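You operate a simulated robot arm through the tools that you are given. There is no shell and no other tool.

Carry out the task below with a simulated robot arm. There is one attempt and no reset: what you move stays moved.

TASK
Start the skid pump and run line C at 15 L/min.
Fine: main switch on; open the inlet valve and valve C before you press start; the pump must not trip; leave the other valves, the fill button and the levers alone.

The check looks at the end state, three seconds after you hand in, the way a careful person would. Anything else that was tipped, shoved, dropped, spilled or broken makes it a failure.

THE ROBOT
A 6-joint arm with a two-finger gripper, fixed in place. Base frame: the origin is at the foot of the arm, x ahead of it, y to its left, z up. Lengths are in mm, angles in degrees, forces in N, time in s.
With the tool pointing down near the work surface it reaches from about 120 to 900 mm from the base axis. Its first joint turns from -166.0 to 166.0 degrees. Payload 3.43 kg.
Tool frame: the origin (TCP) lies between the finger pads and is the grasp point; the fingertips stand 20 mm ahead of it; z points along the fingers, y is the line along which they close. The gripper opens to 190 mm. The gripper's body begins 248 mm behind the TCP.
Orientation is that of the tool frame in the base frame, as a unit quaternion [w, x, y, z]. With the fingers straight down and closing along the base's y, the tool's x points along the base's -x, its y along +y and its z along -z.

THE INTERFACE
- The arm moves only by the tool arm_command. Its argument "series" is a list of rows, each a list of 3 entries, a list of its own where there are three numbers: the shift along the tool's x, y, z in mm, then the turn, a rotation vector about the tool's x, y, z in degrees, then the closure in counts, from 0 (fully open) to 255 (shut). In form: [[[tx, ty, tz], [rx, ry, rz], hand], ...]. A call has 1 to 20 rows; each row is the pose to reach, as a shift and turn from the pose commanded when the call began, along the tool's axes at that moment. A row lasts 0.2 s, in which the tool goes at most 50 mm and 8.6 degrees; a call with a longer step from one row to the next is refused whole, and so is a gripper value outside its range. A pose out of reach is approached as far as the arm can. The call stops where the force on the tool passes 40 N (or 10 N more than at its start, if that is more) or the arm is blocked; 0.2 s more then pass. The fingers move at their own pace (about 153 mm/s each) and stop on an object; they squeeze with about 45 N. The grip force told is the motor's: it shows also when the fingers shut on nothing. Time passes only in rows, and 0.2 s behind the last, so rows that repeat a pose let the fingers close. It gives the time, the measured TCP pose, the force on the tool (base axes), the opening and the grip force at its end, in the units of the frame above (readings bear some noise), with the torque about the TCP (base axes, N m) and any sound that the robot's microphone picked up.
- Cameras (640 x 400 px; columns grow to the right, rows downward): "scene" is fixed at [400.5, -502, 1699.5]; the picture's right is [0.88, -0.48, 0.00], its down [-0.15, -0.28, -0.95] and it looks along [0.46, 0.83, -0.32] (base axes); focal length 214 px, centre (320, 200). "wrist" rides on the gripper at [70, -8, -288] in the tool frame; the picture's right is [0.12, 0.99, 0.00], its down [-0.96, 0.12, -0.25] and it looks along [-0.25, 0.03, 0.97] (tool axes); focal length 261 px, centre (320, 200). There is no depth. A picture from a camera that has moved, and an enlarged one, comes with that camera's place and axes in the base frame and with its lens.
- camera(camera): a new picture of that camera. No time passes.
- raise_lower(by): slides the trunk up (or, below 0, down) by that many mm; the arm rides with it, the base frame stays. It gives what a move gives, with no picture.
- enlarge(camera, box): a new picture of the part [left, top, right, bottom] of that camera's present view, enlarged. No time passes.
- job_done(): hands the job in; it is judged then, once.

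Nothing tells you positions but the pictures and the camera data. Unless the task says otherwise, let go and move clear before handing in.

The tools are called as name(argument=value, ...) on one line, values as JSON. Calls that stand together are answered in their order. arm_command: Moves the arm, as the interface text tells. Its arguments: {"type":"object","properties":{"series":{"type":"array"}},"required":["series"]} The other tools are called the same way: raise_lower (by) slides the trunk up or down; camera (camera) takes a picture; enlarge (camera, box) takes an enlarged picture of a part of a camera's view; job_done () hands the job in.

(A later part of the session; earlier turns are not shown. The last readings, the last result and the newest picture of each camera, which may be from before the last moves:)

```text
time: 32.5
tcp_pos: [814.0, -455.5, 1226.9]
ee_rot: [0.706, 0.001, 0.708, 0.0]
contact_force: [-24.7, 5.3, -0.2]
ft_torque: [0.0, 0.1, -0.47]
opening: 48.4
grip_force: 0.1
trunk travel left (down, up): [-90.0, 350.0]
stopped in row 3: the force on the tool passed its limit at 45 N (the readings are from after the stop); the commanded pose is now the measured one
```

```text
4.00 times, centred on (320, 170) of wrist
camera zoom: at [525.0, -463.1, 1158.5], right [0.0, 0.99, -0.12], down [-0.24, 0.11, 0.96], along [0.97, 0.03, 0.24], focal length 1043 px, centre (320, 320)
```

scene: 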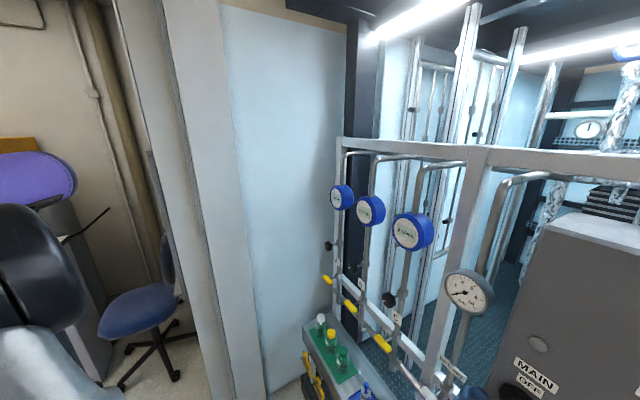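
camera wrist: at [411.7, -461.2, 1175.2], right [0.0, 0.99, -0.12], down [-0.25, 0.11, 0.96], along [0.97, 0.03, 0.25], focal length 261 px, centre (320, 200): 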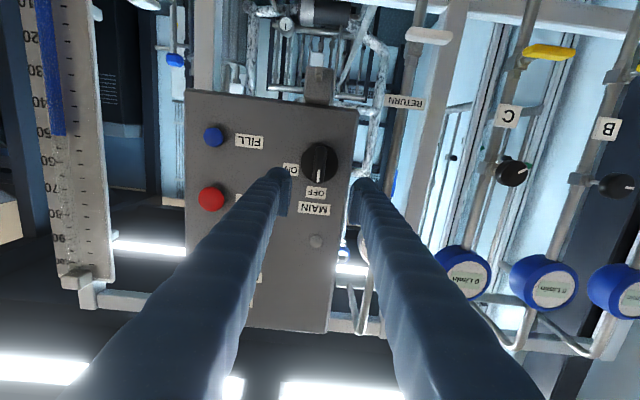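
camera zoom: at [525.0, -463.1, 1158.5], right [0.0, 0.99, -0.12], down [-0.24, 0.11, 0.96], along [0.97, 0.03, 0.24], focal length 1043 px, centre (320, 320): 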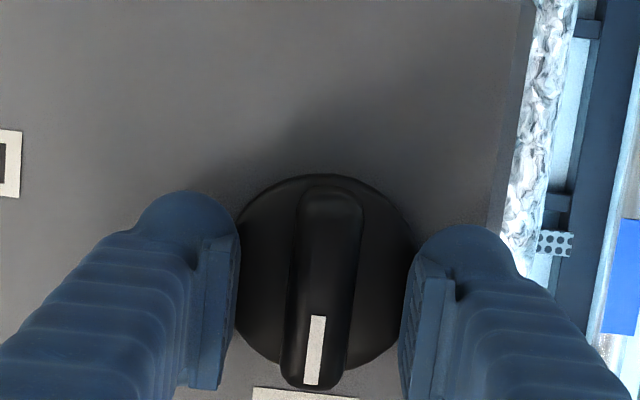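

The tips touched the disc at x≈834, so the bar is between the fingers. I'll back off 1.5 mm and grip.

arm_command(series=[[[0, 0.5, -2], [0, 0, 0], 188], [[0, 1, -2], [0, 0, 0], 210], [[0, 1, -2], [0, 0, 0], 255], [[0, 1, -2], [0, 0, 0], 255], [[0, 1, -2], [0, 0, 0], 255]])

enlarge(camera="wrist", box=[240, 120, 400, 220])

```text
time: 33.7
tcp_pos: [811.1, -455.4, 1227.3]
ee_rot: [0.706, 0.003, 0.708, -0.001]
contact_force: [-31.1, -10.3, -0.6]
ft_torque: [-0.04, 0.08, -0.05]
opening: 17.8
grip_force: 45.1
trunk travel left (down, up): [-90.0, 350.0]
```

```text
4.00 times, centred on (320, 170) of wrist
camera zoom: at [523.5, -463.0, 1158.1], right [0.0, 0.99, -0.12], down [-0.25, 0.11, 0.96], along [0.97, 0.03, 0.24], focal length 1043 px, centre (320, 320)
```

zoom: 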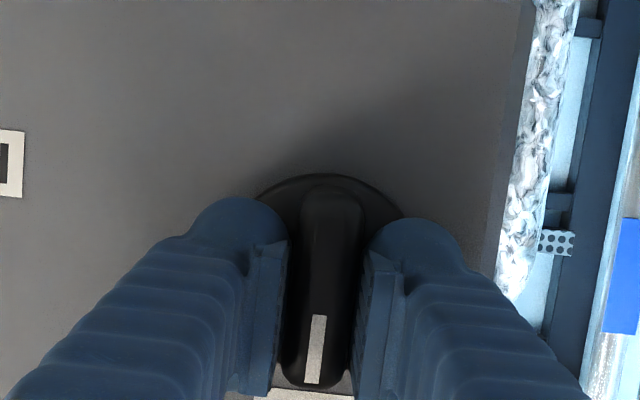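

The bar is gripped at 17.8 mm wide. I'll ease off the axial pressure, then turn 90° about the tool axis toward ON.

arm_command(series=[[[0, 0, -1], [0, 0, 0], 255], [[0, 0, -2], [0, 0, 0], 255], [[0, 0, -2], [0, 0, 0], 255]])

arm_command(series=[[[0, 0, 0], [0, 0, 6], 255], [[0, 0, 0], [0, 0, 12], 255], [[0, 0, 0], [0, 0, 18], 255], [[0, 0, 0], [0, 0, 24], 255], [[0, 0, 0], [0, 0, 30], 255], [[0, 0, 0], [0, 0, 36], 255], [[0, 0, 0], [0, 0, 42], 255], [[0, 0, 0], [0, 0, 48], 255], [[0, 0, 0], [0, 0, 54], 255], [[0, 0, 0], [0, 0, 60], 255], [[0, 0, 0], [0, 0, 66], 255], [[0, 0, 0], [0, 0, 72], 255], [[0, 0, 0], [0, 0, 78], 255], [[0, 0, 0], [0, 0, 84], 255], [[0, 0, 0], [0, 0, 90], 255], [[0, 0, 0], [0, 0, 90], 255]])

camera(camera="wrist")

camera(camera="scene")

```text
time: 34.5
tcp_pos: [812.3, -453.8, 1227.0]
ee_rot: [0.706, 0.001, 0.708, 0.001]
contact_force: [-13.0, -13.5, 4.2]
ft_torque: [-0.07, -0.15, -0.1]
opening: 18.0
grip_force: 44.8
trunk travel left (down, up): [-90.0, 350.0]
```

```text
time: 36.2
tcp_pos: [812.6, -457.4, 1225.7]
ee_rot: [0.659, 0.258, 0.66, 0.252]
contact_force: [-4.0, -4.8, -4.1]
ft_torque: [-0.06, -0.89, -0.82]
opening: 18.0
grip_force: 44.7
trunk travel left (down, up): [-90.0, 350.0]
stopped in row 8: the force on the tool passed its limit at 41 N (the readings are from after the stop); the commanded pose is now the measured one
```

```text
taken
camera wrist: at [523.7, -415.5, 1169.7], right [0.01, 0.81, 0.58], down [-0.25, -0.56, 0.79], along [0.97, -0.15, 0.2], focal length 261 px, centre (320, 200)
```

wrist: 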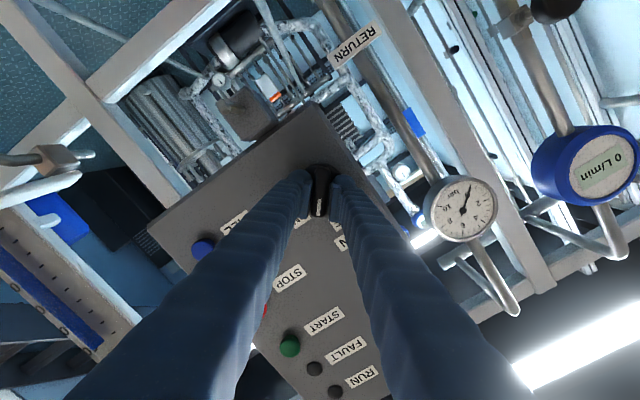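

```text
taken
```

scene: 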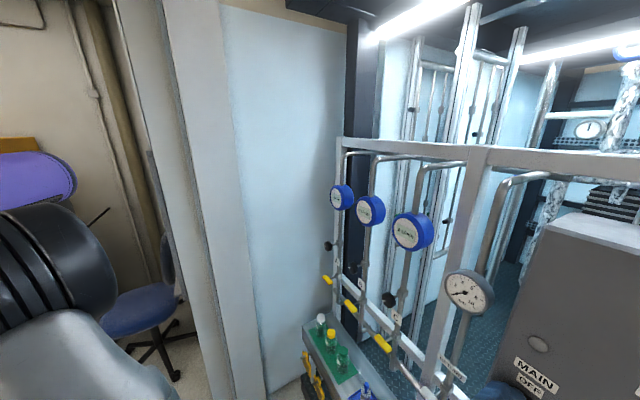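

It has turned 42° so far and the force came from being slightly off the knob's axis, since the grip sits about 4 mm above it. I'll continue with a compensating arc.

arm_command(series=[[[0.2, -0.3, 0], [0, 0, 5], 255], [[0.4, -0.6, 0], [0, 0, 10], 255], [[0.5, -0.9, 0], [0, 0, 15], 255], [[0.7, -1.2, 0], [0, 0, 20], 255], [[0.9, -1.5, 0], [0, 0, 25], 255], [[1.0, -1.8, 0], [0, 0, 30], 255], [[1.2, -2.1, 0], [0, 0, 35], 255], [[1.4, -2.4, 0], [0, 0, 40], 255], [[1.5, -2.6, 0], [0, 0, 44], 255], [[1.6, -2.8, 0], [0, 0, 48], 255], [[1.6, -2.8, 0], [0, 0, 48], 255]])

camera(camera="wrist")

```text
time: 38.6
tcp_pos: [812.8, -459.5, 1221.2]
ee_rot: [0.498, 0.505, 0.496, 0.5]
contact_force: [-15.7, -29.4, -15.3]
ft_torque: [-0.36, 0.02, -0.3]
opening: 18.0
grip_force: 44.5
trunk travel left (down, up): [-90.0, 350.0]
```

```text
taken
camera wrist: at [524.1, -387.9, 1216.2], right [0.0, 0.11, 0.99], down [-0.25, -0.96, 0.11], along [0.97, -0.25, 0.02], focal length 261 px, centre (320, 200)
```

wrist: 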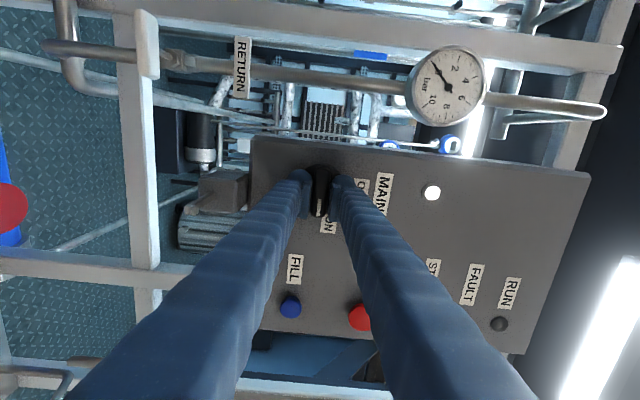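

MAIN is at ON and the power lamp is now lit. I'll release and back straight off.

arm_command(series=[[[0, 0, 0], [0, 0, 0], 190], [[0, 0, 0], [0, 0, 0], 190], [[0, 0, -20], [0, 0, 0], 190], [[0, 0, -50], [0, 0, 0], 190], [[0, 0, -80], [0, 0, 0], 190], [[0, 0, -100], [0, 0, 0], 190], [[0, 0, -100], [0, 0, 0], 190]])

camera(camera="wrist")

```text
time: 40.2
tcp_pos: [712.0, -454.9, 1222.9]
ee_rot: [0.5, 0.502, 0.498, 0.5]
contact_force: [-0.8, 0.3, 0.4]
ft_torque: [0.02, 0.0, 0.01]
opening: 48.6
grip_force: 0.0
trunk travel left (down, up): [-90.0, 350.0]
```

```text
taken
camera wrist: at [424.7, -383.8, 1215.7], right [0.0, 0.11, 0.99], down [-0.25, -0.96, 0.11], along [0.97, -0.25, 0.03], focal length 261 px, centre (320, 200)
```

wrist: 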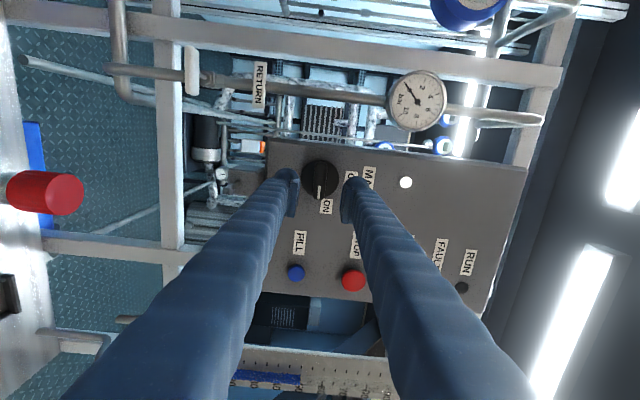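

Next is valve C's lever. I'll move across toward line C for a close look, staying well in front of the gauge and meters.

arm_command(series=[[[30, 0, 5], [0, 0, 0], 190], [[60, 0, 10], [0, 0, 0], 190], [[90, 0, 15], [0, 0, 0], 190], [[120, 0, 20], [0, 0, 0], 190], [[150, 0, 25], [0, 0, 0], 190], [[180, 0, 30], [0, 0, 0], 190], [[210, 0, 35], [0, 0, 0], 190], [[240, 0, 40], [0, 0, 0], 190], [[240, 0, 40], [0, 0, 0], 190]])

camera(camera="wrist")

camera(camera="scene")

```text
time: 42.2
tcp_pos: [756.5, -219.0, 1227.8]
ee_rot: [0.499, 0.503, 0.499, 0.499]
contact_force: [0.7, -0.1, -0.5]
ft_torque: [-0.03, 0.03, -0.08]
opening: 48.6
grip_force: 0.1
trunk travel left (down, up): [-90.0, 350.0]
```

```text
taken
camera wrist: at [467.4, -147.2, 1221.3], right [0.0, 0.12, 0.99], down [-0.25, -0.96, 0.11], along [0.97, -0.25, 0.03], focal length 261 px, centre (320, 200)
```

wrist: 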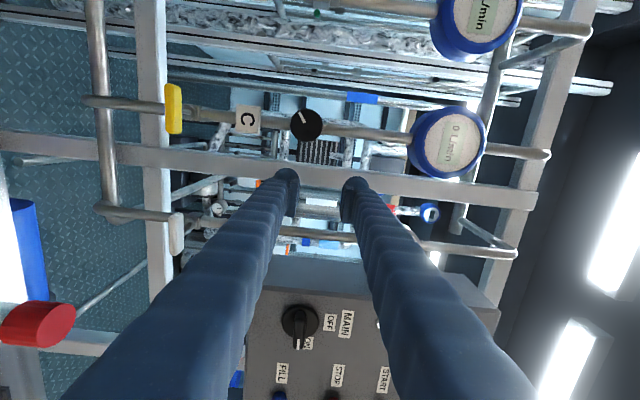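

```text
taken
```

scene: 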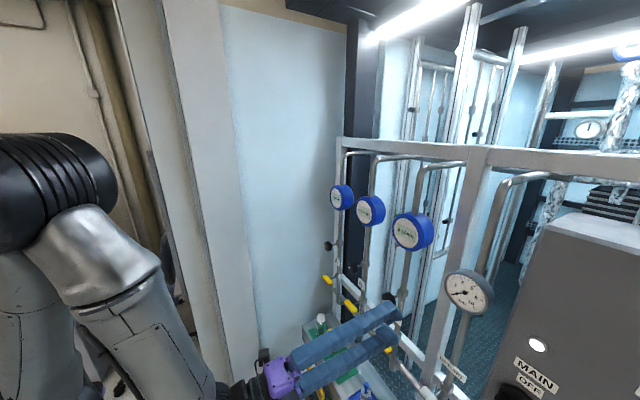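

enlarge(camera="wrist", box=[140, 60, 340, 185])

enlarge(camera="scene", box=[360, 300, 440, 360])

```text
3.20 times, centred on (240, 122) of wrist
camera zoom: at [467.4, -147.2, 1221.3], right [0.0, 0.12, 0.99], down [-0.25, -0.96, 0.11], along [0.97, -0.25, 0.03], focal length 834 px, centre (576, 448)
```

zoom: 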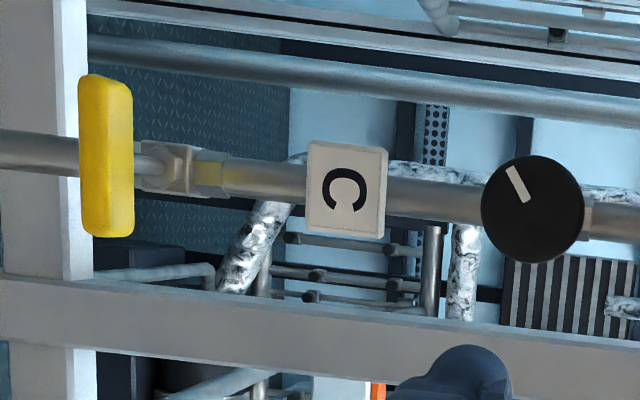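

```text
6.67 times, centred on (400, 330) of scene
camera zoom: at [400.5, -502.0, 1699.5], right [0.88, -0.48, 0.0], down [-0.15, -0.28, -0.95], along [0.46, 0.83, -0.32], focal length 1430 px, centre (-213, -667)
```

zoom: 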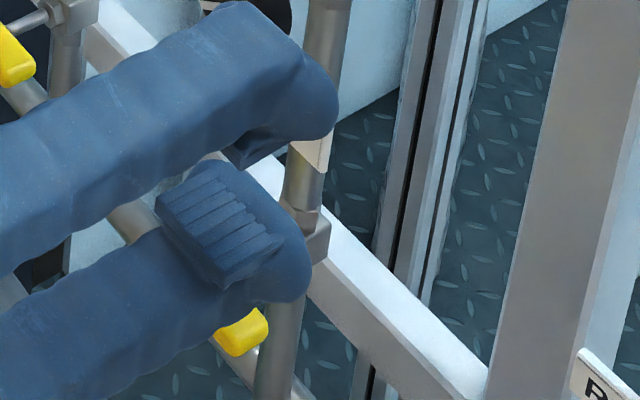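

The lever is a T-handle centred at about (838, -140, 1023), lying crosswise to the vertical pipe, so valve C is closed. The fingers already close vertically, which suits gripping it. I'll lower the trunk and line up in front.

raise_lower(by=-90)

arm_command(series=[[[15, -15, 0], [0, 0, 0], 180], [[30, -35, 0], [0, 0, 0], 180], [[45, -55, 0], [0, 0, 0], 180], [[60, -75, 0], [0, 0, 0], 180], [[79, -95, 0], [0, 0, 0], 180], [[79, -114, 0], [0, 0, 0], 180], [[79, -114, 0], [0, 0, 0], 180]])

camera(camera="wrist")

camera(camera="scene")

```text
time: 43.4
tcp_pos: [754.7, -218.2, 1137.4]
ee_rot: [0.499, 0.503, 0.499, 0.499]
contact_force: [0.1, 0.1, 1.0]
ft_torque: [-0.01, 0.02, 0.0]
opening: 48.5
grip_force: 0.1
trunk travel left (down, up): [0.0, 440.0]
```

```text
time: 45.0
tcp_pos: [806.9, -164.8, 1026.6]
ee_rot: [0.499, 0.502, 0.499, 0.5]
contact_force: [0.5, -0.1, -0.3]
ft_torque: [-0.01, 0.06, -0.03]
opening: 56.0
grip_force: 0.0
out of reach, approached as far as the arm can: row 1, 2, 3, 4, 5, 6, 7
trunk travel left (down, up): [0.0, 440.0]
```

```text
taken
camera wrist: at [518.4, -93.4, 1020.5], right [0.0, 0.12, 0.99], down [-0.25, -0.96, 0.11], along [0.97, -0.25, 0.03], focal length 261 px, centre (320, 200)
```

wrist: 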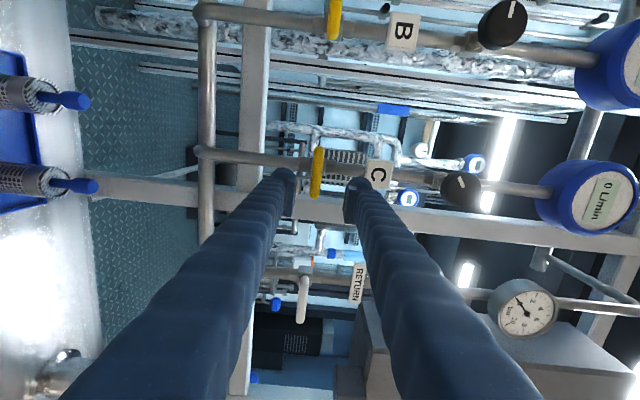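

```text
taken
```

scene: 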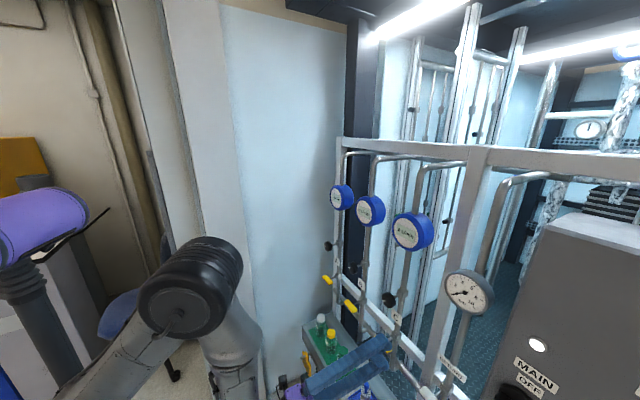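

The inner limit leaves me at (807, -165), but the lever centre at about (835, -140.5, 1023.5) is just outside that limit, so it's reachable. The fingers straddle it vertically, so I'll slide forward and left onto its centre.

arm_command(series=[[[0, -3, 3], [0, 0, 0], 180], [[6, -3, 6], [0, 0, 0], 180], [[12, -3, 8], [0, 0, 0], 180], [[18, -3, 10], [0, 0, 0], 180], [[24.5, -3, 12], [0, 0, 0], 180], [[24.5, -3, 12], [0, 0, 0], 180]])

camera(camera="wrist")

enlarge(camera="wrist", box=[240, 120, 400, 220])

enlarge(camera="scene", box=[320, 290, 480, 390])

```text
time: 46.4
tcp_pos: [818.1, -141.5, 1024.1]
ee_rot: [0.499, 0.503, 0.499, 0.499]
contact_force: [-0.4, 0.0, 0.4]
ft_torque: [-0.01, -0.03, 0.01]
opening: 55.8
grip_force: 0.1
trunk travel left (down, up): [0.0, 440.0]
```

```text
taken
camera wrist: at [529.8, -70.3, 1017.9], right [0.0, 0.11, 0.99], down [-0.25, -0.96, 0.11], along [0.97, -0.25, 0.02], focal length 261 px, centre (320, 200)
```

wrist: 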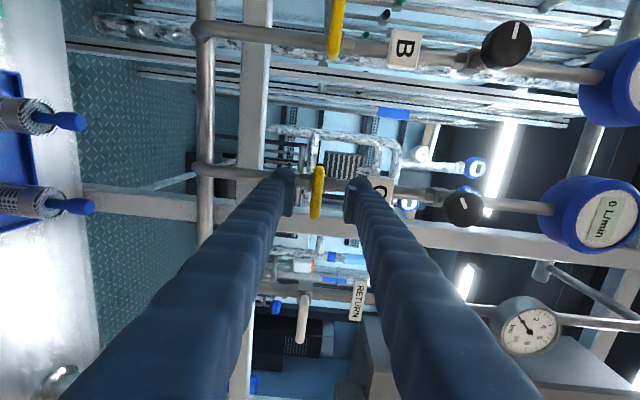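

```text
4.00 times, centred on (320, 170) of wrist
camera zoom: at [529.8, -70.3, 1017.9], right [0.0, 0.11, 0.99], down [-0.25, -0.96, 0.11], along [0.97, -0.25, 0.02], focal length 1043 px, centre (320, 320)
```

zoom: 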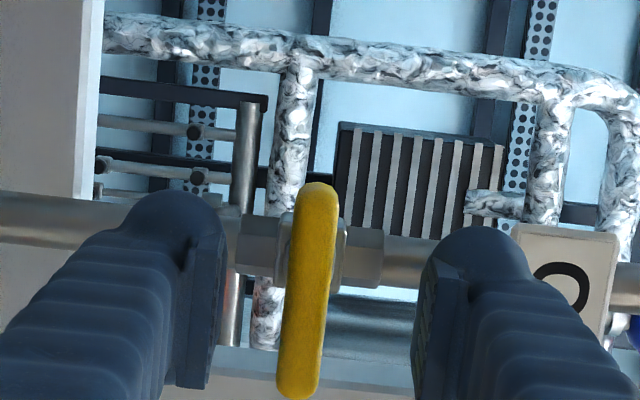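

```text
4.00 times, centred on (400, 340) of scene
camera zoom: at [400.5, -502.0, 1699.5], right [0.88, -0.48, 0.0], down [-0.15, -0.28, -0.95], along [0.46, 0.83, -0.32], focal length 858 px, centre (0, -360)
```

zoom: 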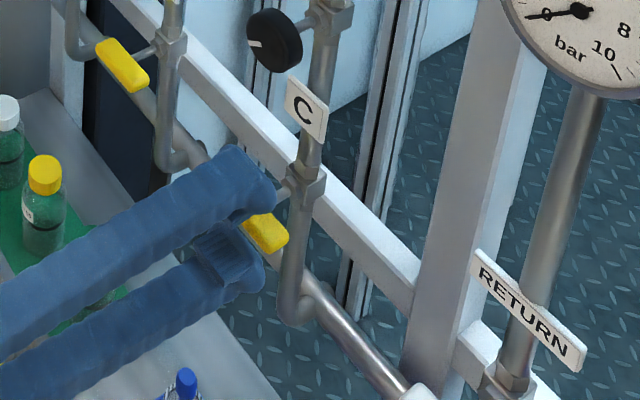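

The handle is well centred between the fingers. I'll move forward 8 mm more and grip.

arm_command(series=[[[0.5, -1, 4], [0, 0, 0], 180], [[0.8, -2, 8], [0, 0, 0], 180], [[0.8, -2, 8], [0, 0, 0], 210], [[0.8, -2, 8], [0, 0, 0], 255], [[0.8, -2, 8], [0, 0, 0], 255], [[0.8, -2, 8], [0, 0, 0], 255]])

enlarge(camera="wrist", box=[240, 120, 400, 220])

enlarge(camera="scene", box=[320, 290, 480, 390])

```text
time: 47.8
tcp_pos: [824.3, -139.9, 1019.4]
ee_rot: [0.497, 0.504, 0.5, 0.499]
contact_force: [-6.9, 1.5, -15.5]
ft_torque: [-0.11, 0.15, -0.04]
opening: 11.9
grip_force: 45.0
trunk travel left (down, up): [0.0, 440.0]
```

```text
4.00 times, centred on (320, 170) of wrist
camera zoom: at [536.5, -69.2, 1014.8], right [0.01, 0.11, 0.99], down [-0.25, -0.96, 0.11], along [0.97, -0.25, 0.02], focal length 1043 px, centre (320, 320)
```

zoom: 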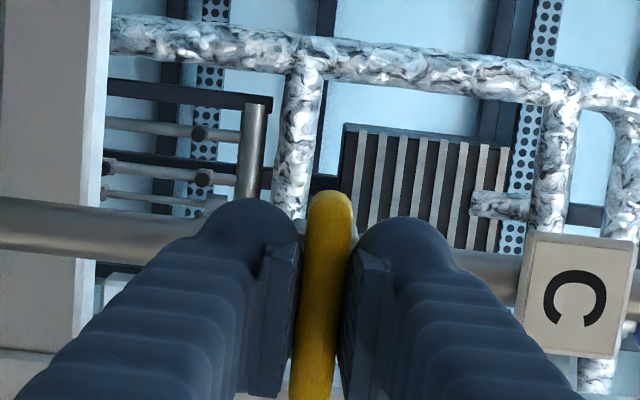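

```text
4.00 times, centred on (400, 340) of scene
camera zoom: at [400.5, -502.0, 1699.5], right [0.88, -0.48, 0.0], down [-0.15, -0.28, -0.95], along [0.46, 0.83, -0.32], focal length 858 px, centre (0, -360)
```

zoom: 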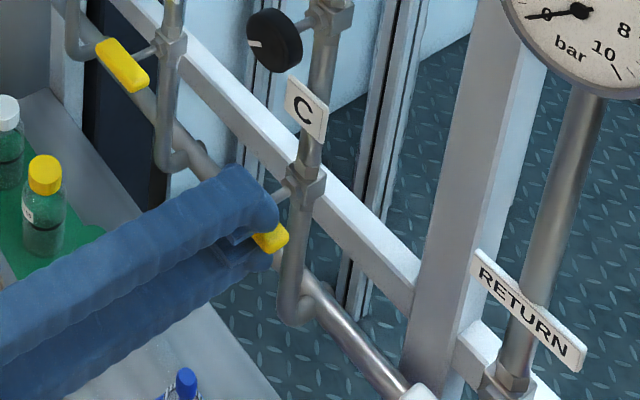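

The handle is gripped. I'll test a small counter-clockwise turn (the usual opening direction) and watch the torque.

arm_command(series=[[[0, 0, 0], [0, 0, -4], 255], [[0, 0, 0], [0, 0, -8], 255], [[0, 0, 0], [0, 0, -12], 255], [[0, 0, 0], [0, 0, -16], 255], [[0, 0, 0], [0, 0, -16], 255]])

enlarge(camera="wrist", box=[240, 120, 400, 220])

enlarge(camera="scene", box=[320, 290, 480, 390])

```text
time: 48.9
tcp_pos: [824.1, -140.4, 1020.1]
ee_rot: [0.561, 0.432, 0.565, 0.423]
contact_force: [1.8, -1.9, -4.5]
ft_torque: [0.02, 0.01, -0.03]
opening: 11.8
grip_force: 44.7
trunk travel left (down, up): [0.0, 440.0]
stopped in row 5: the force on the tool passed its limit at 40 N (the readings are from after the stop); the commanded pose is now the measured one
```

```text
4.00 times, centred on (320, 170) of wrist
camera zoom: at [536.4, -73.7, 997.3], right [0.01, 0.38, 0.92], down [-0.25, -0.89, 0.37], along [0.97, -0.23, 0.08], focal length 1043 px, centre (320, 320)
```

zoom: 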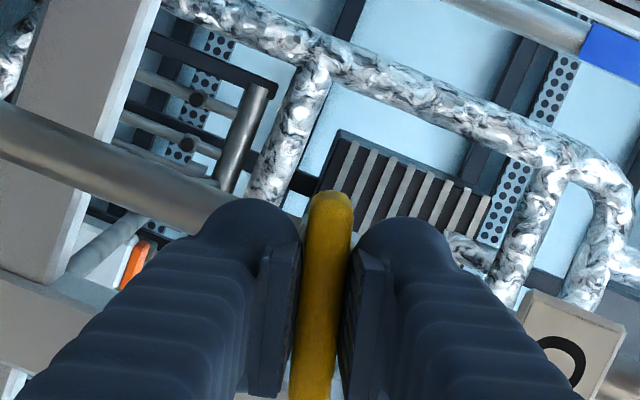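

```text
4.00 times, centred on (400, 340) of scene
camera zoom: at [400.5, -502.0, 1699.5], right [0.88, -0.48, 0.0], down [-0.15, -0.28, -0.95], along [0.46, 0.83, -0.32], focal length 858 px, centre (0, -360)
```

zoom: 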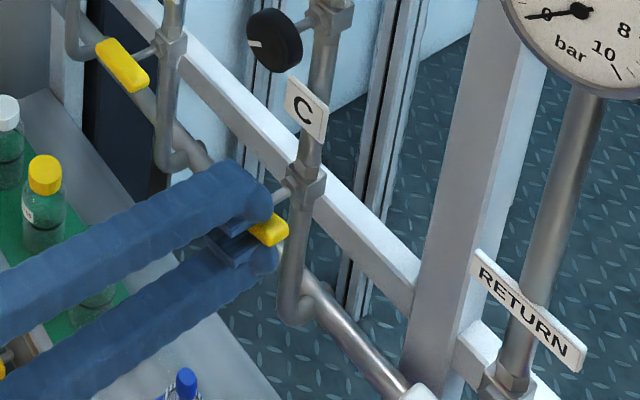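

The handle turned 16° with the gripper. I'll continue that way.

arm_command(series=[[[0, 0, 0], [0, 0, -4], 255], [[0, 0, 0], [0, 0, -8], 255], [[0, 0, 0], [0, 0, -12], 255], [[0, 0, 0], [0, 0, -16], 255], [[0, 0, 0], [0, 0, -20], 255], [[0, 0, 0], [0, 0, -24], 255], [[0, 0, 0], [0, 0, -28], 255], [[0, 0, 0], [0, 0, -32], 255], [[0, 0, 0], [0, 0, -36], 255], [[0, 0, 0], [0, 0, -36], 255]])

enlarge(camera="wrist", box=[240, 120, 400, 220])

enlarge(camera="scene", box=[320, 290, 480, 390])

```text
time: 51.1
tcp_pos: [825.6, -141.0, 1020.5]
ee_rot: [0.664, 0.235, 0.671, 0.23]
contact_force: [-1.5, -4.3, -12.6]
ft_torque: [0.01, 0.12, 0.0]
opening: 12.2
grip_force: 44.5
trunk travel left (down, up): [0.0, 440.0]
```

```text
4.00 times, centred on (320, 170) of wrist
camera zoom: at [535.9, -102.2, 963.8], right [0.01, 0.85, 0.52], down [-0.24, -0.51, 0.83], along [0.97, -0.13, 0.2], focal length 1043 px, centre (320, 320)
```

zoom: 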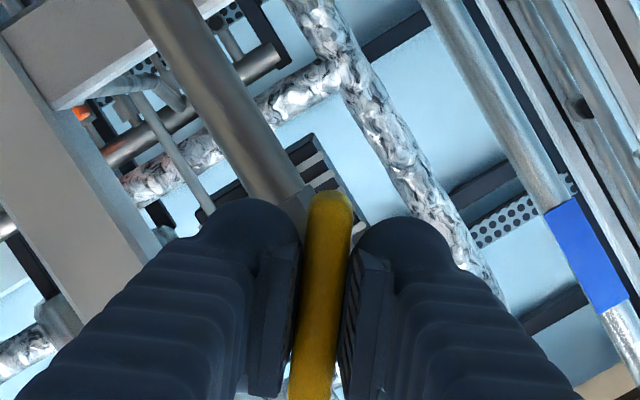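

```text
4.00 times, centred on (400, 340) of scene
camera zoom: at [400.5, -502.0, 1699.5], right [0.88, -0.48, 0.0], down [-0.15, -0.28, -0.95], along [0.46, 0.83, -0.32], focal length 858 px, centre (0, -360)
```

zoom: 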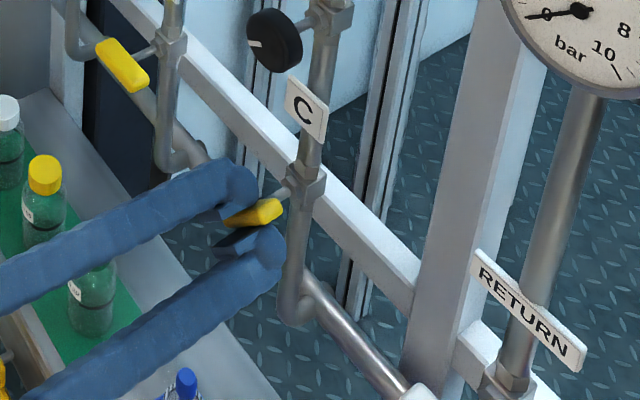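

The valve is turning freely, with about 39° to go.

arm_command(series=[[[0, 0, 0], [0, 0, -4], 255], [[0, 0, 0], [0, 0, -8], 255], [[0, 0, 0], [0, 0, -12], 255], [[0, 0, 0], [0, 0, -16], 255], [[0, 0, 0], [0, 0, -20], 255], [[0, 0, 0], [0, 0, -24], 255], [[0, 0, 0], [0, 0, -28], 255], [[0, 0, 0], [0, 0, -32], 255], [[0, 0, 0], [0, 0, -36], 255], [[0, 0, 0], [0, 0, -39], 255], [[0, 0, 0], [0, 0, -39], 255]])

enlarge(camera="wrist", box=[240, 120, 400, 220])

enlarge(camera="scene", box=[320, 290, 480, 390])

```text
time: 53.5
tcp_pos: [830.7, -142.1, 1027.0]
ee_rot: [0.699, 0.046, 0.712, 0.045]
contact_force: [-22.2, 8.5, -27.8]
ft_torque: [0.06, 0.3, 0.09]
opening: 12.3
grip_force: 45.2
out of reach, approached as far as the arm can: row 8, 9, 10, 11
trunk travel left (down, up): [0.0, 440.0]
```

```text
4.00 times, centred on (320, 170) of wrist
camera zoom: at [540.4, -140.6, 962.9], right [0.0, 1.0, 0.01], down [-0.23, -0.01, 0.97], along [0.97, 0.0, 0.23], focal length 1043 px, centre (320, 320)
```

zoom: 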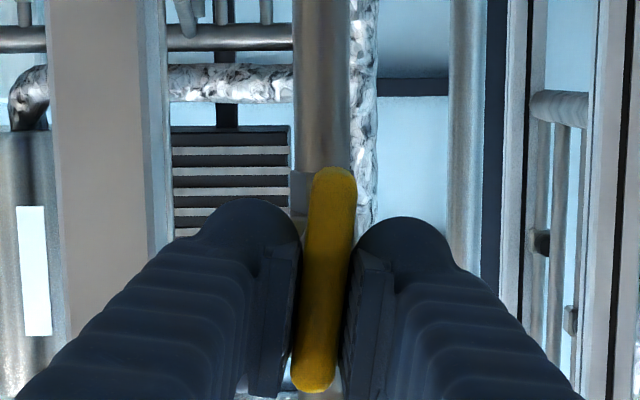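

```text
4.00 times, centred on (400, 340) of scene
camera zoom: at [400.5, -502.0, 1699.5], right [0.88, -0.48, 0.0], down [-0.15, -0.28, -0.95], along [0.46, 0.83, -0.32], focal length 858 px, centre (0, -360)
```

zoom: 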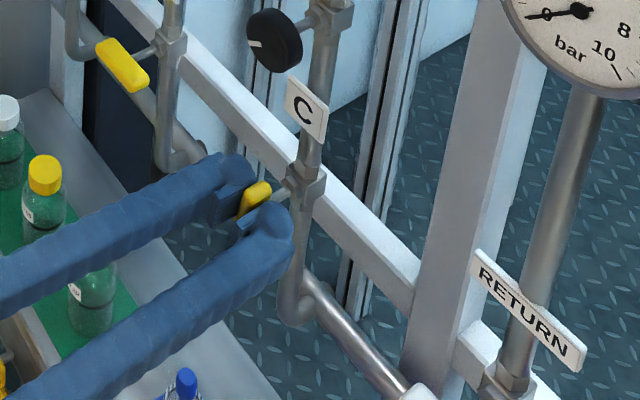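

The handle is at about 82° and the last few degrees run into the inner limit. I'll pitch the wrist slightly upward, which just pivots about the grip line, to make room and finish the turn.

arm_command(series=[[[1, 0, -1], [0, 2, -1], 255], [[2, 0, -2], [0, 4, -2], 255], [[3, 0, -2], [0, 6, -3], 255], [[4, 0, -2], [0, 8, -5], 255], [[5, 0, -2], [0, 9, -6.5], 255], [[5, 0, -2], [0, 9, -8], 255], [[5, 0, -2], [0, 9, -8], 255]])

enlarge(camera="wrist", box=[240, 120, 400, 220])

enlarge(camera="scene", box=[320, 290, 480, 390])

```text
time: 54.9
tcp_pos: [832.0, -140.7, 1031.8]
ee_rot: [0.638, 0.001, 0.77, 0.022]
contact_force: [-2.2, 6.4, -1.3]
ft_torque: [0.07, -0.7, -0.03]
opening: 11.9
grip_force: 45.1
out of reach, approached as far as the arm can: row 4, 5, 6
trunk travel left (down, up): [0.0, 440.0]
stopped in row 6: the force on the tool passed its limit at 48 N (the readings are from after the stop); the commanded pose is now the measured one
```

```text
4.00 times, centred on (320, 170) of wrist
camera zoom: at [535.9, -156.6, 1017.0], right [-0.05, 1.0, -0.08], down [-0.07, 0.08, 0.99], along [1.0, 0.05, 0.06], focal length 1043 px, centre (320, 320)
```

zoom: 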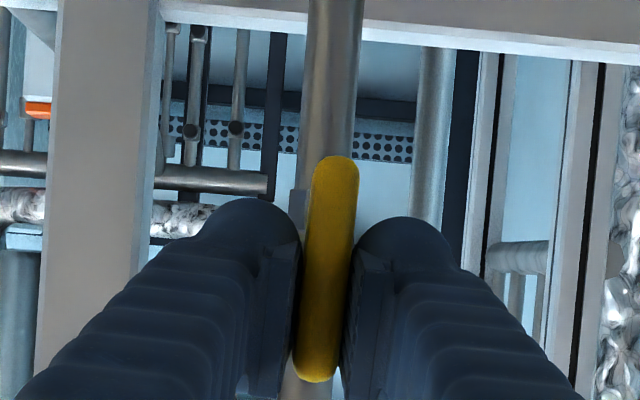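

```text
4.00 times, centred on (400, 340) of scene
camera zoom: at [400.5, -502.0, 1699.5], right [0.88, -0.48, 0.0], down [-0.15, -0.28, -0.95], along [0.46, 0.83, -0.32], focal length 858 px, centre (0, -360)
```

zoom: 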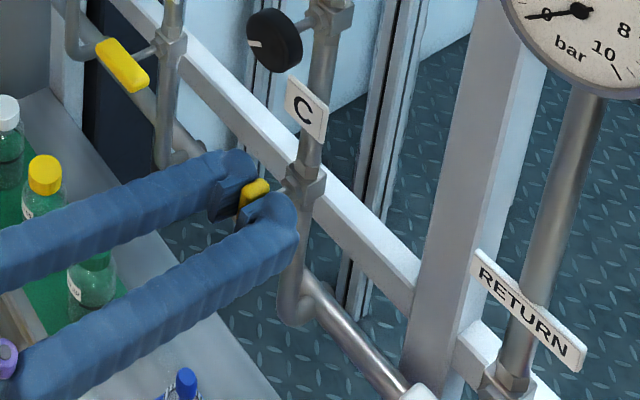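

The handle is now vertical, in line with the pipe, so valve C is open. I'll release, slide up past the handle and back away.

arm_command(series=[[[0, 0, 0], [0, 0, 0], 170], [[0, 0, 0], [0, 0, 0], 170], [[0, 0, 0], [0, 0, 0], 170], [[-20, 0, -4], [0, 0, 0], 170], [[-40, 0, -8], [0, 0, 0], 170], [[-59, 0, -11], [0, 0, 0], 170], [[-79, 0, -15], [0, 0, 0], 170], [[-75, 0, -35], [0, 0, 0], 170], [[-72, 0, -55], [0, 0, 0], 170], [[-68, 0, -75], [0, 0, 0], 170], [[-68, 0, -75], [0, 0, 0], 170]])

camera(camera="wrist")

camera(camera="scene")

```text
time: 57.2
tcp_pos: [768.9, -148.5, 1113.7]
ee_rot: [0.638, 0.002, 0.77, 0.021]
contact_force: [0.2, 0.0, -0.9]
ft_torque: [-0.02, 0.0, 0.02]
opening: 63.1
grip_force: 0.1
trunk travel left (down, up): [0.0, 440.0]
```

```text
taken
camera wrist: at [473.2, -163.1, 1098.2], right [-0.05, 1.0, -0.08], down [-0.07, 0.08, 0.99], along [1.0, 0.05, 0.06], focal length 261 px, centre (320, 200)
```

wrist: 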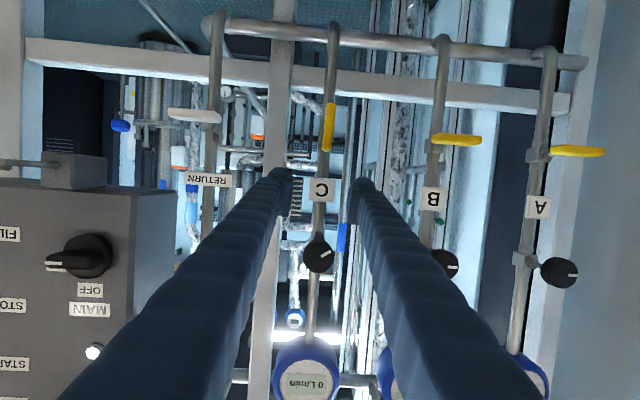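

```text
taken
```

scene: 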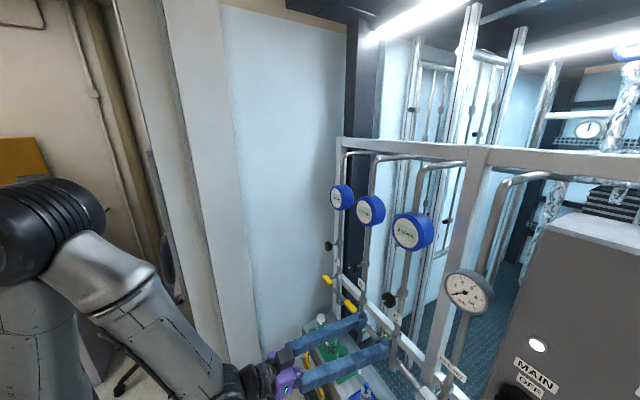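

Valve C's handle now lies in line with its pipe. Next is the INLET valve, low on the bench front, so I'll tilt the tool down while moving back and right, then work downward.

arm_command(series=[[[-4, -15, -14], [0, 4, 0], 170], [[-8, -30, -28], [0, 8, 0], 170], [[-12, -45, -42], [0, 12, 0], 170], [[-16, -60, -56], [0, 16, 0], 170], [[-20, -75, -70], [0, 20, 0], 170], [[-24, -90, -84], [0, 24, 0], 170], [[-28, -105, -98], [0, 28, 0], 170], [[-32, -120, -112], [0, 32, 0], 170], [[-37, -150, -129], [0, 35, 0], 170], [[-37, -180, -129], [0, 35, 0], 170], [[-37, -210, -129], [0, 35, 0], 170], [[-37, -240, -129], [0, 35, 0], 170]])

camera(camera="wrist")

enlarge(camera="scene", box=[320, 220, 480, 380])

```text
time: 59.9
tcp_pos: [655.3, -392.0, 1164.8]
ee_rot: [0.377, -0.003, 0.926, 0.021]
contact_force: [-0.1, 1.1, 0.9]
ft_torque: [-0.04, -0.02, -0.05]
opening: 63.3
grip_force: 0.1
trunk travel left (down, up): [0.0, 440.0]
```

```text
taken
camera wrist: at [404.0, -412.2, 1323.2], right [-0.11, 0.99, -0.05], down [0.51, 0.1, 0.85], along [0.85, 0.07, -0.52], focal length 261 px, centre (320, 200)
```

wrist: 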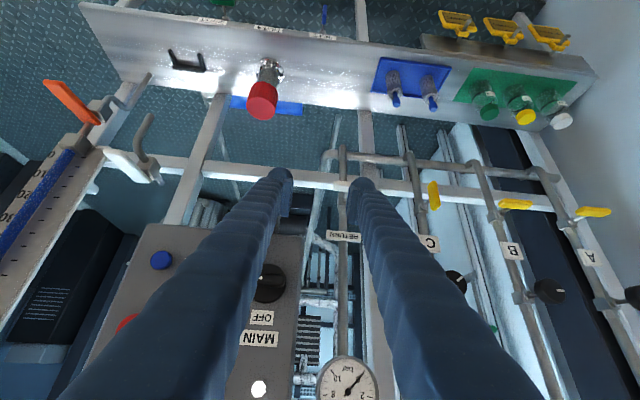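

```text
2.50 times, centred on (400, 300) of scene
camera zoom: at [400.5, -502.0, 1699.5], right [0.88, -0.48, 0.0], down [-0.15, -0.28, -0.95], along [0.46, 0.83, -0.32], focal length 536 px, centre (120, -50)
```

zoom: 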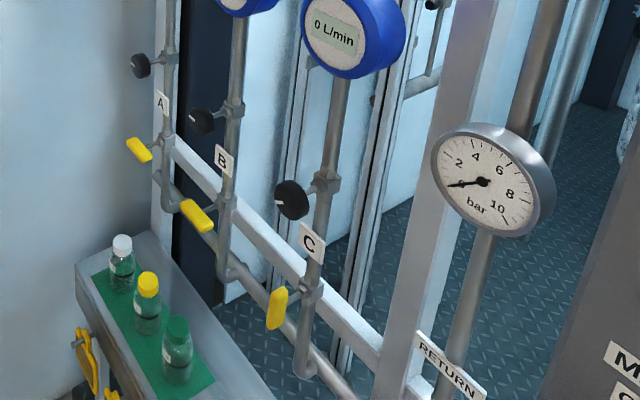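

Valve C is confirmed open in the scene view. Now I'll descend in front of the bench, keeping back from its edge.

arm_command(series=[[[27, 0, 16], [0, 0, 0], 170], [[53, 0, 32], [0, 0, 0], 170], [[80, 0, 48], [0, 0, 0], 170], [[107, 0, 64], [0, 0, 0], 170], [[133, 0, 80], [0, 0, 0], 170], [[160, 0, 95], [0, 0, 0], 170], [[187, 0, 111], [0, 0, 0], 170], [[213, 0, 127], [0, 0, 0], 170], [[240, 0, 143], [0, 0, 0], 170], [[267, 0, 159], [0, 0, 0], 170]])

raise_lower(by=200)

camera(camera="wrist")

```text
time: 62.0
tcp_pos: [576.3, -383.2, 863.4]
ee_rot: [0.376, -0.004, 0.926, 0.02]
contact_force: [-0.9, 0.4, 0.5]
ft_torque: [-0.05, -0.01, -0.08]
opening: 63.4
grip_force: 0.0
trunk travel left (down, up): [0.0, 440.0]
```

```text
time: 64.2
tcp_pos: [575.0, -382.6, 1063.2]
ee_rot: [0.376, -0.004, 0.927, 0.021]
contact_force: [0.1, -0.3, -1.0]
ft_torque: [0.03, -0.04, 0.0]
opening: 63.0
grip_force: 0.0
trunk travel left (down, up): [-200.0, 240.0]
```

```text
taken
camera wrist: at [324.8, -403.4, 1221.4], right [-0.11, 0.99, -0.05], down [0.51, 0.1, 0.85], along [0.85, 0.07, -0.52], focal length 261 px, centre (320, 200)
```

wrist: 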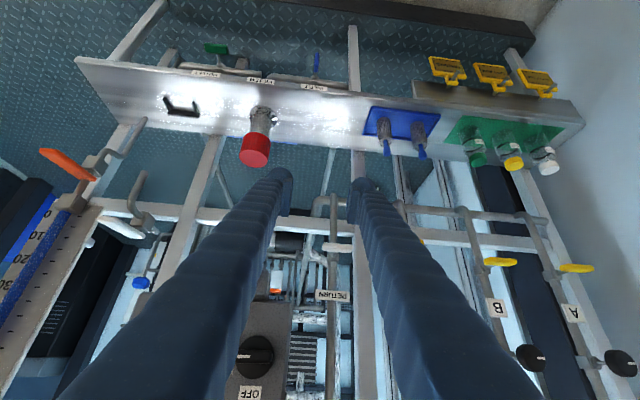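

arm_command(series=[[[28, -2, 28.6], [0, 0, 0], 170], [[56, -4, 57.2], [0, 0, 0], 170], [[84, -6, 85.8], [0, 0, 0], 170], [[112, -8, 114.4], [0, 0, 0], 170], [[140, -10, 143], [0, 0, 0], 170], [[168, -12, 171.6], [0, 0, 0], 170], [[196, -14, 200.2], [0, 0, 0], 170], [[224, -16, 228.8], [0, 0, 0], 170], [[252, -18, 257.4], [0, 0, 0], 170], [[280, -20, 286], [0, 0, 0], 170]])

camera(camera="wrist")

camera(camera="scene")

```text
time: 66.4
tcp_pos: [609.0, -444.5, 675.9]
ee_rot: [0.36, -0.001, 0.931, 0.058]
contact_force: [0.7, 0.8, 1.3]
ft_torque: [-0.06, 0.03, -0.04]
opening: 63.2
grip_force: 0.0
out of reach, approached as far as the arm can: row 5, 6, 7, 8, 9, 10
trunk travel left (down, up): [-200.0, 240.0]
```

```text
taken
camera wrist: at [362.9, -482.7, 840.4], right [-0.13, 0.99, 0.03], down [0.54, 0.05, 0.84], along [0.83, 0.13, -0.54], focal length 261 px, centre (320, 200)
```

wrist: 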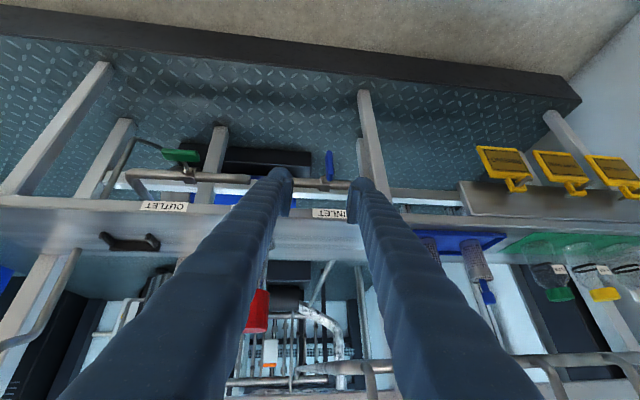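

```text
taken
```

scene: 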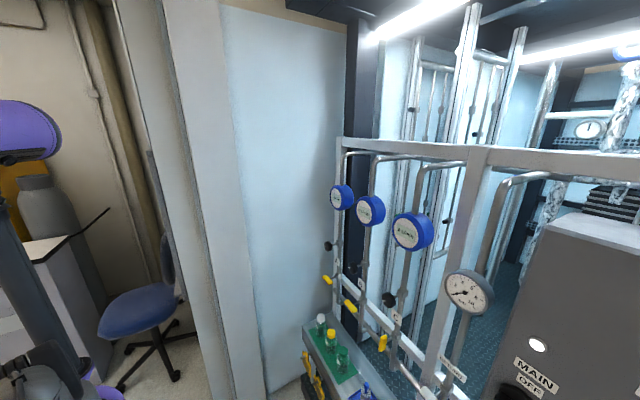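

I place the INLET lever centre at about (753, -401, 504), just in front of and about 100 mm below the bench edge at (770, ·, 601). I'll zoom in to confirm its shape.

enlarge(camera="wrist", box=[280, 130, 400, 230])

enlarge(camera="wrist", box=[100, 120, 300, 240])

```text
4.00 times, centred on (340, 180) of wrist
camera zoom: at [362.9, -482.7, 840.4], right [-0.13, 0.99, 0.03], down [0.54, 0.05, 0.84], along [0.83, 0.13, -0.54], focal length 1043 px, centre (240, 280)
```

zoom: 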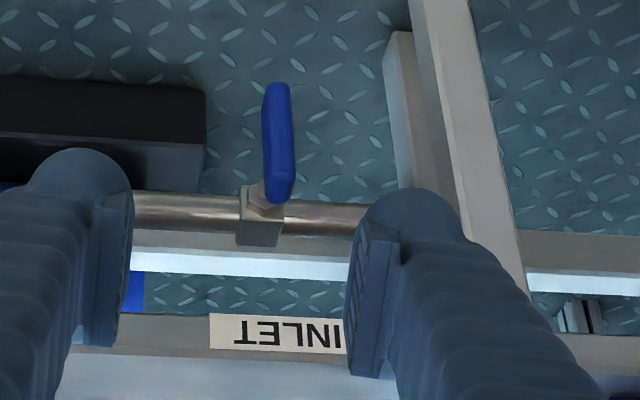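

```text
3.20 times, centred on (200, 180) of wrist
camera zoom: at [362.9, -482.7, 840.4], right [-0.13, 0.99, 0.03], down [0.54, 0.05, 0.84], along [0.83, 0.13, -0.54], focal length 834 px, centre (704, 264)
```

zoom: 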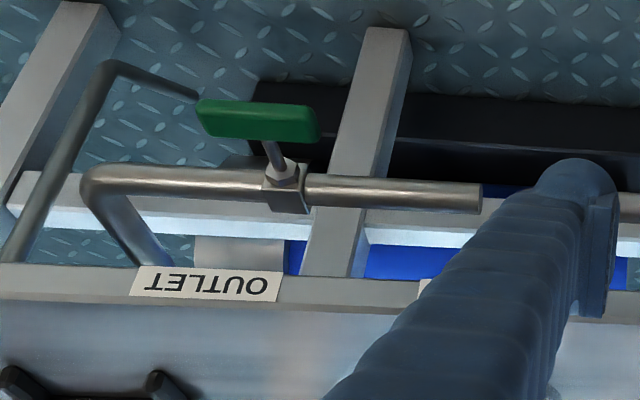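

It's a vertical T-handle with its stem pointing straight at me, so I can grip it with the fingers closing along y. I'll level the tool and line up at x=650.

arm_command(series=[[[5.2, 2.2, 11], [0.4, -4, -0.4], 170], [[10.4, 4.4, 22], [0.8, -8, -0.8], 170], [[15.6, 6.6, 33], [1.2, -12, -1.2], 170], [[20.8, 8.8, 44], [1.6, -16, -1.6], 170], [[26, 11, 55], [2, -20, -2], 170], [[31.2, 13.2, 66], [2.4, -24, -2.4], 170], [[36.4, 15.4, 77], [2.8, -28, -2.8], 170], [[41.6, 17.6, 88], [3.2, -32, -3.2], 170], [[46.8, 19.8, 99], [3.6, -36, -3.6], 170], [[52, 22, 110], [4, -40, -4], 170], [[57.2, 24.2, 121], [4.4, -44, -4.4], 170], [[62.5, 26.3, 132], [4.9, -47.7, -4.8], 170], [[62.5, 26.3, 132], [4.9, -47.7, -4.8], 170]])

camera(camera="wrist")

camera(camera="scene")

```text
time: 69.2
tcp_pos: [684.2, -489.2, 492.4]
ee_rot: [0.708, -0.001, 0.705, 0.036]
contact_force: [-0.4, -0.4, -0.7]
ft_torque: [0.0, 0.02, -0.01]
opening: 63.4
grip_force: 0.1
out of reach, approached as far as the arm can: row 1, 2, 3, 4, 5, 6, 7, 8, 9, 10, 11, 12, 13
trunk travel left (down, up): [-200.0, 240.0]
```

```text
taken
camera wrist: at [397.5, -509.0, 420.3], right [-0.05, 1.0, -0.07], down [-0.26, 0.05, 0.97], along [0.97, 0.07, 0.25], focal length 261 px, centre (320, 200)
```

wrist: 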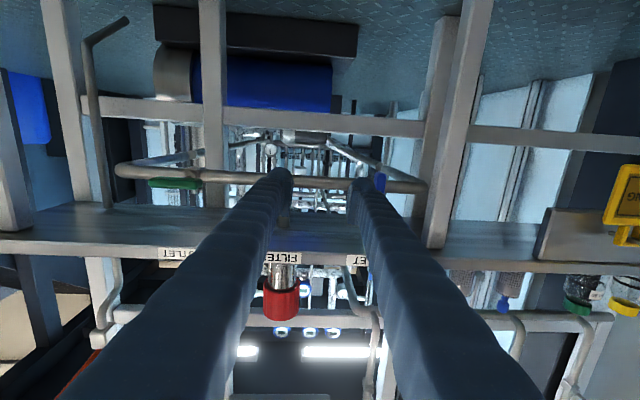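

```text
taken
```

scene: 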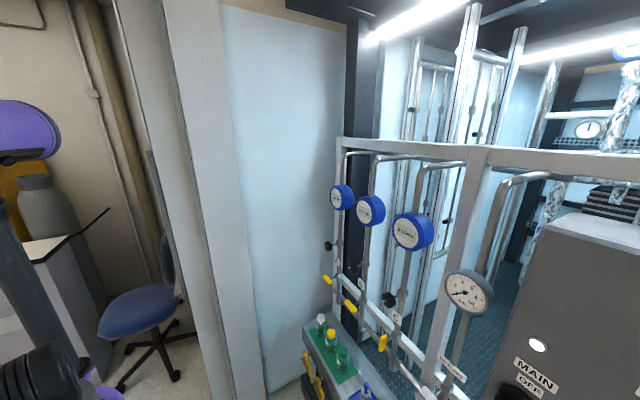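

The same radial inner limit (about 840 mm) applies at this height. I'll raise the trunk so the arm reaches further down, which should shrink that limit, then come back to the lever's height.

raise_lower(by=240)

arm_command(series=[[[24, 0, 0], [0, 0, 0], 170], [[48, 0, 0], [0, 0, 0], 170], [[72, 0, 0], [0, 0, 0], 170], [[96, 0, 0], [0, 0, 0], 170], [[120, 0, 0], [0, 0, 0], 170], [[144, 0, 0], [0, 0, 0], 170], [[168, 0, 0], [0, 0, 0], 170], [[192, 0, 0], [0, 0, 0], 170], [[216, 0, 0], [0, 0, 0], 170], [[228, 0, 0], [0, 0, 0], 170], [[228, 0, 0], [0, 0, 0], 170]])

camera(camera="wrist")

```text
time: 71.7
tcp_pos: [683.8, -487.9, 731.3]
ee_rot: [0.708, -0.002, 0.706, 0.037]
contact_force: [0.4, 0.3, -0.5]
ft_torque: [0.0, 0.01, -0.02]
opening: 63.4
grip_force: 0.0
trunk travel left (down, up): [-440.0, 0.0]
```

```text
time: 74.1
tcp_pos: [685.3, -488.4, 731.9]
ee_rot: [0.708, -0.002, 0.706, 0.037]
contact_force: [-0.5, -0.4, -0.7]
ft_torque: [-0.02, -0.01, 0.0]
opening: 63.2
grip_force: 0.1
out of reach, approached as far as the arm can: row 1, 2, 3, 4, 5, 6, 7, 8, 9, 10, 11
trunk travel left (down, up): [-440.0, 0.0]
```

```text
taken
camera wrist: at [397.6, -509.1, 660.4], right [-0.05, 1.0, -0.07], down [-0.26, 0.05, 0.97], along [0.97, 0.07, 0.25], focal length 261 px, centre (320, 200)
```

wrist: 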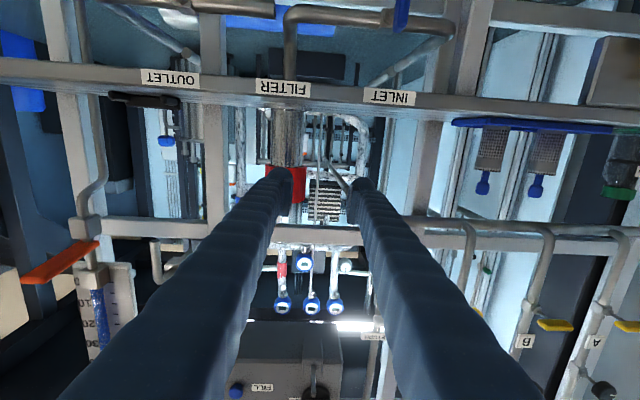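

The arm can't go lower from here with the tool level, so this is a wrist limit. I'll push the T-handle over with closed fingertips from a 45° downward pose instead. First I'll straighten, close and tilt.

arm_command(series=[[[0, 0, 10], [0, 5, 0], 255], [[0, 0, 10], [0, 10, 0], 255], [[0, 0, 10], [0, 15, 0], 255], [[0, 0, 10], [0, 20, 0], 255], [[0, 0, 10], [0, 25, 0], 255], [[0, 0, 10], [0, 30, 0], 255], [[0, 0, 10], [0, 35, 0], 255], [[0, 0, 10], [0, 40, 0], 255], [[0, 0, 10], [0, 45, 0], 255], [[0, 0, 10], [0, 45, 0], 255]])

raise_lower(by=-150)

camera(camera="wrist")

```text
time: 76.3
tcp_pos: [695.0, -486.8, 739.3]
ee_rot: [0.383, -0.015, 0.923, 0.034]
contact_force: [0.8, -0.9, -0.2]
ft_torque: [0.0, -0.01, 0.0]
opening: 0.1
grip_force: 33.9
out of reach, approached as far as the arm can: row 1, 2, 3, 4, 5, 6, 7, 8
trunk travel left (down, up): [-440.0, 0.0]
```

```text
time: 78.1
tcp_pos: [694.8, -487.6, 590.0]
ee_rot: [0.384, -0.015, 0.923, 0.034]
contact_force: [0.2, 0.7, -0.1]
ft_torque: [0.02, 0.03, 0.0]
opening: 0.0
grip_force: 33.9
trunk travel left (down, up): [-290.0, 150.0]
```

```text
taken
camera wrist: at [441.6, -518.2, 742.0], right [-0.14, 0.99, -0.03], down [0.5, 0.1, 0.86], along [0.86, 0.1, -0.51], focal length 261 px, centre (320, 200)
```

wrist: 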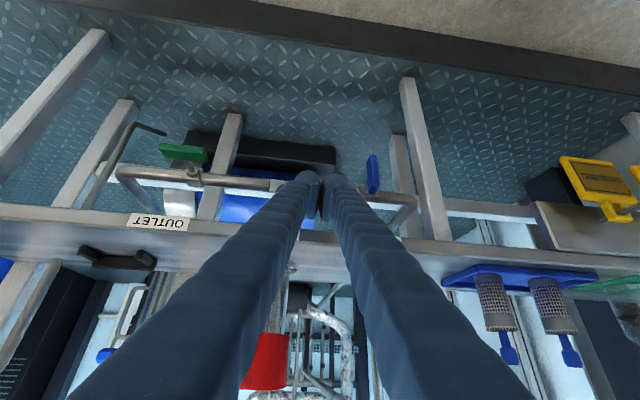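

enlarge(camera="wrist", box=[290, 120, 450, 220])

```text
4.00 times, centred on (370, 170) of wrist
camera zoom: at [441.6, -518.2, 742.0], right [-0.14, 0.99, -0.03], down [0.5, 0.1, 0.86], along [0.86, 0.1, -0.51], focal length 1043 px, centre (120, 320)
```

zoom: 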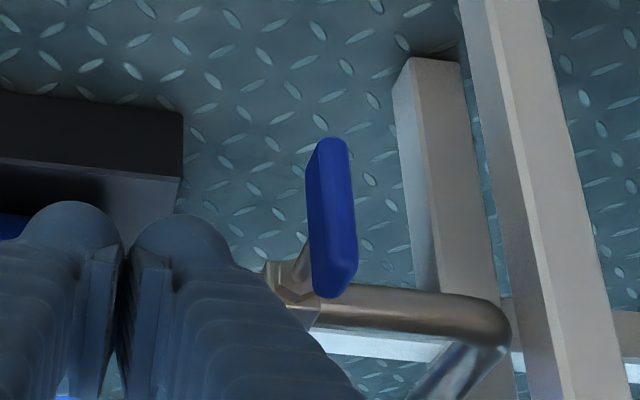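

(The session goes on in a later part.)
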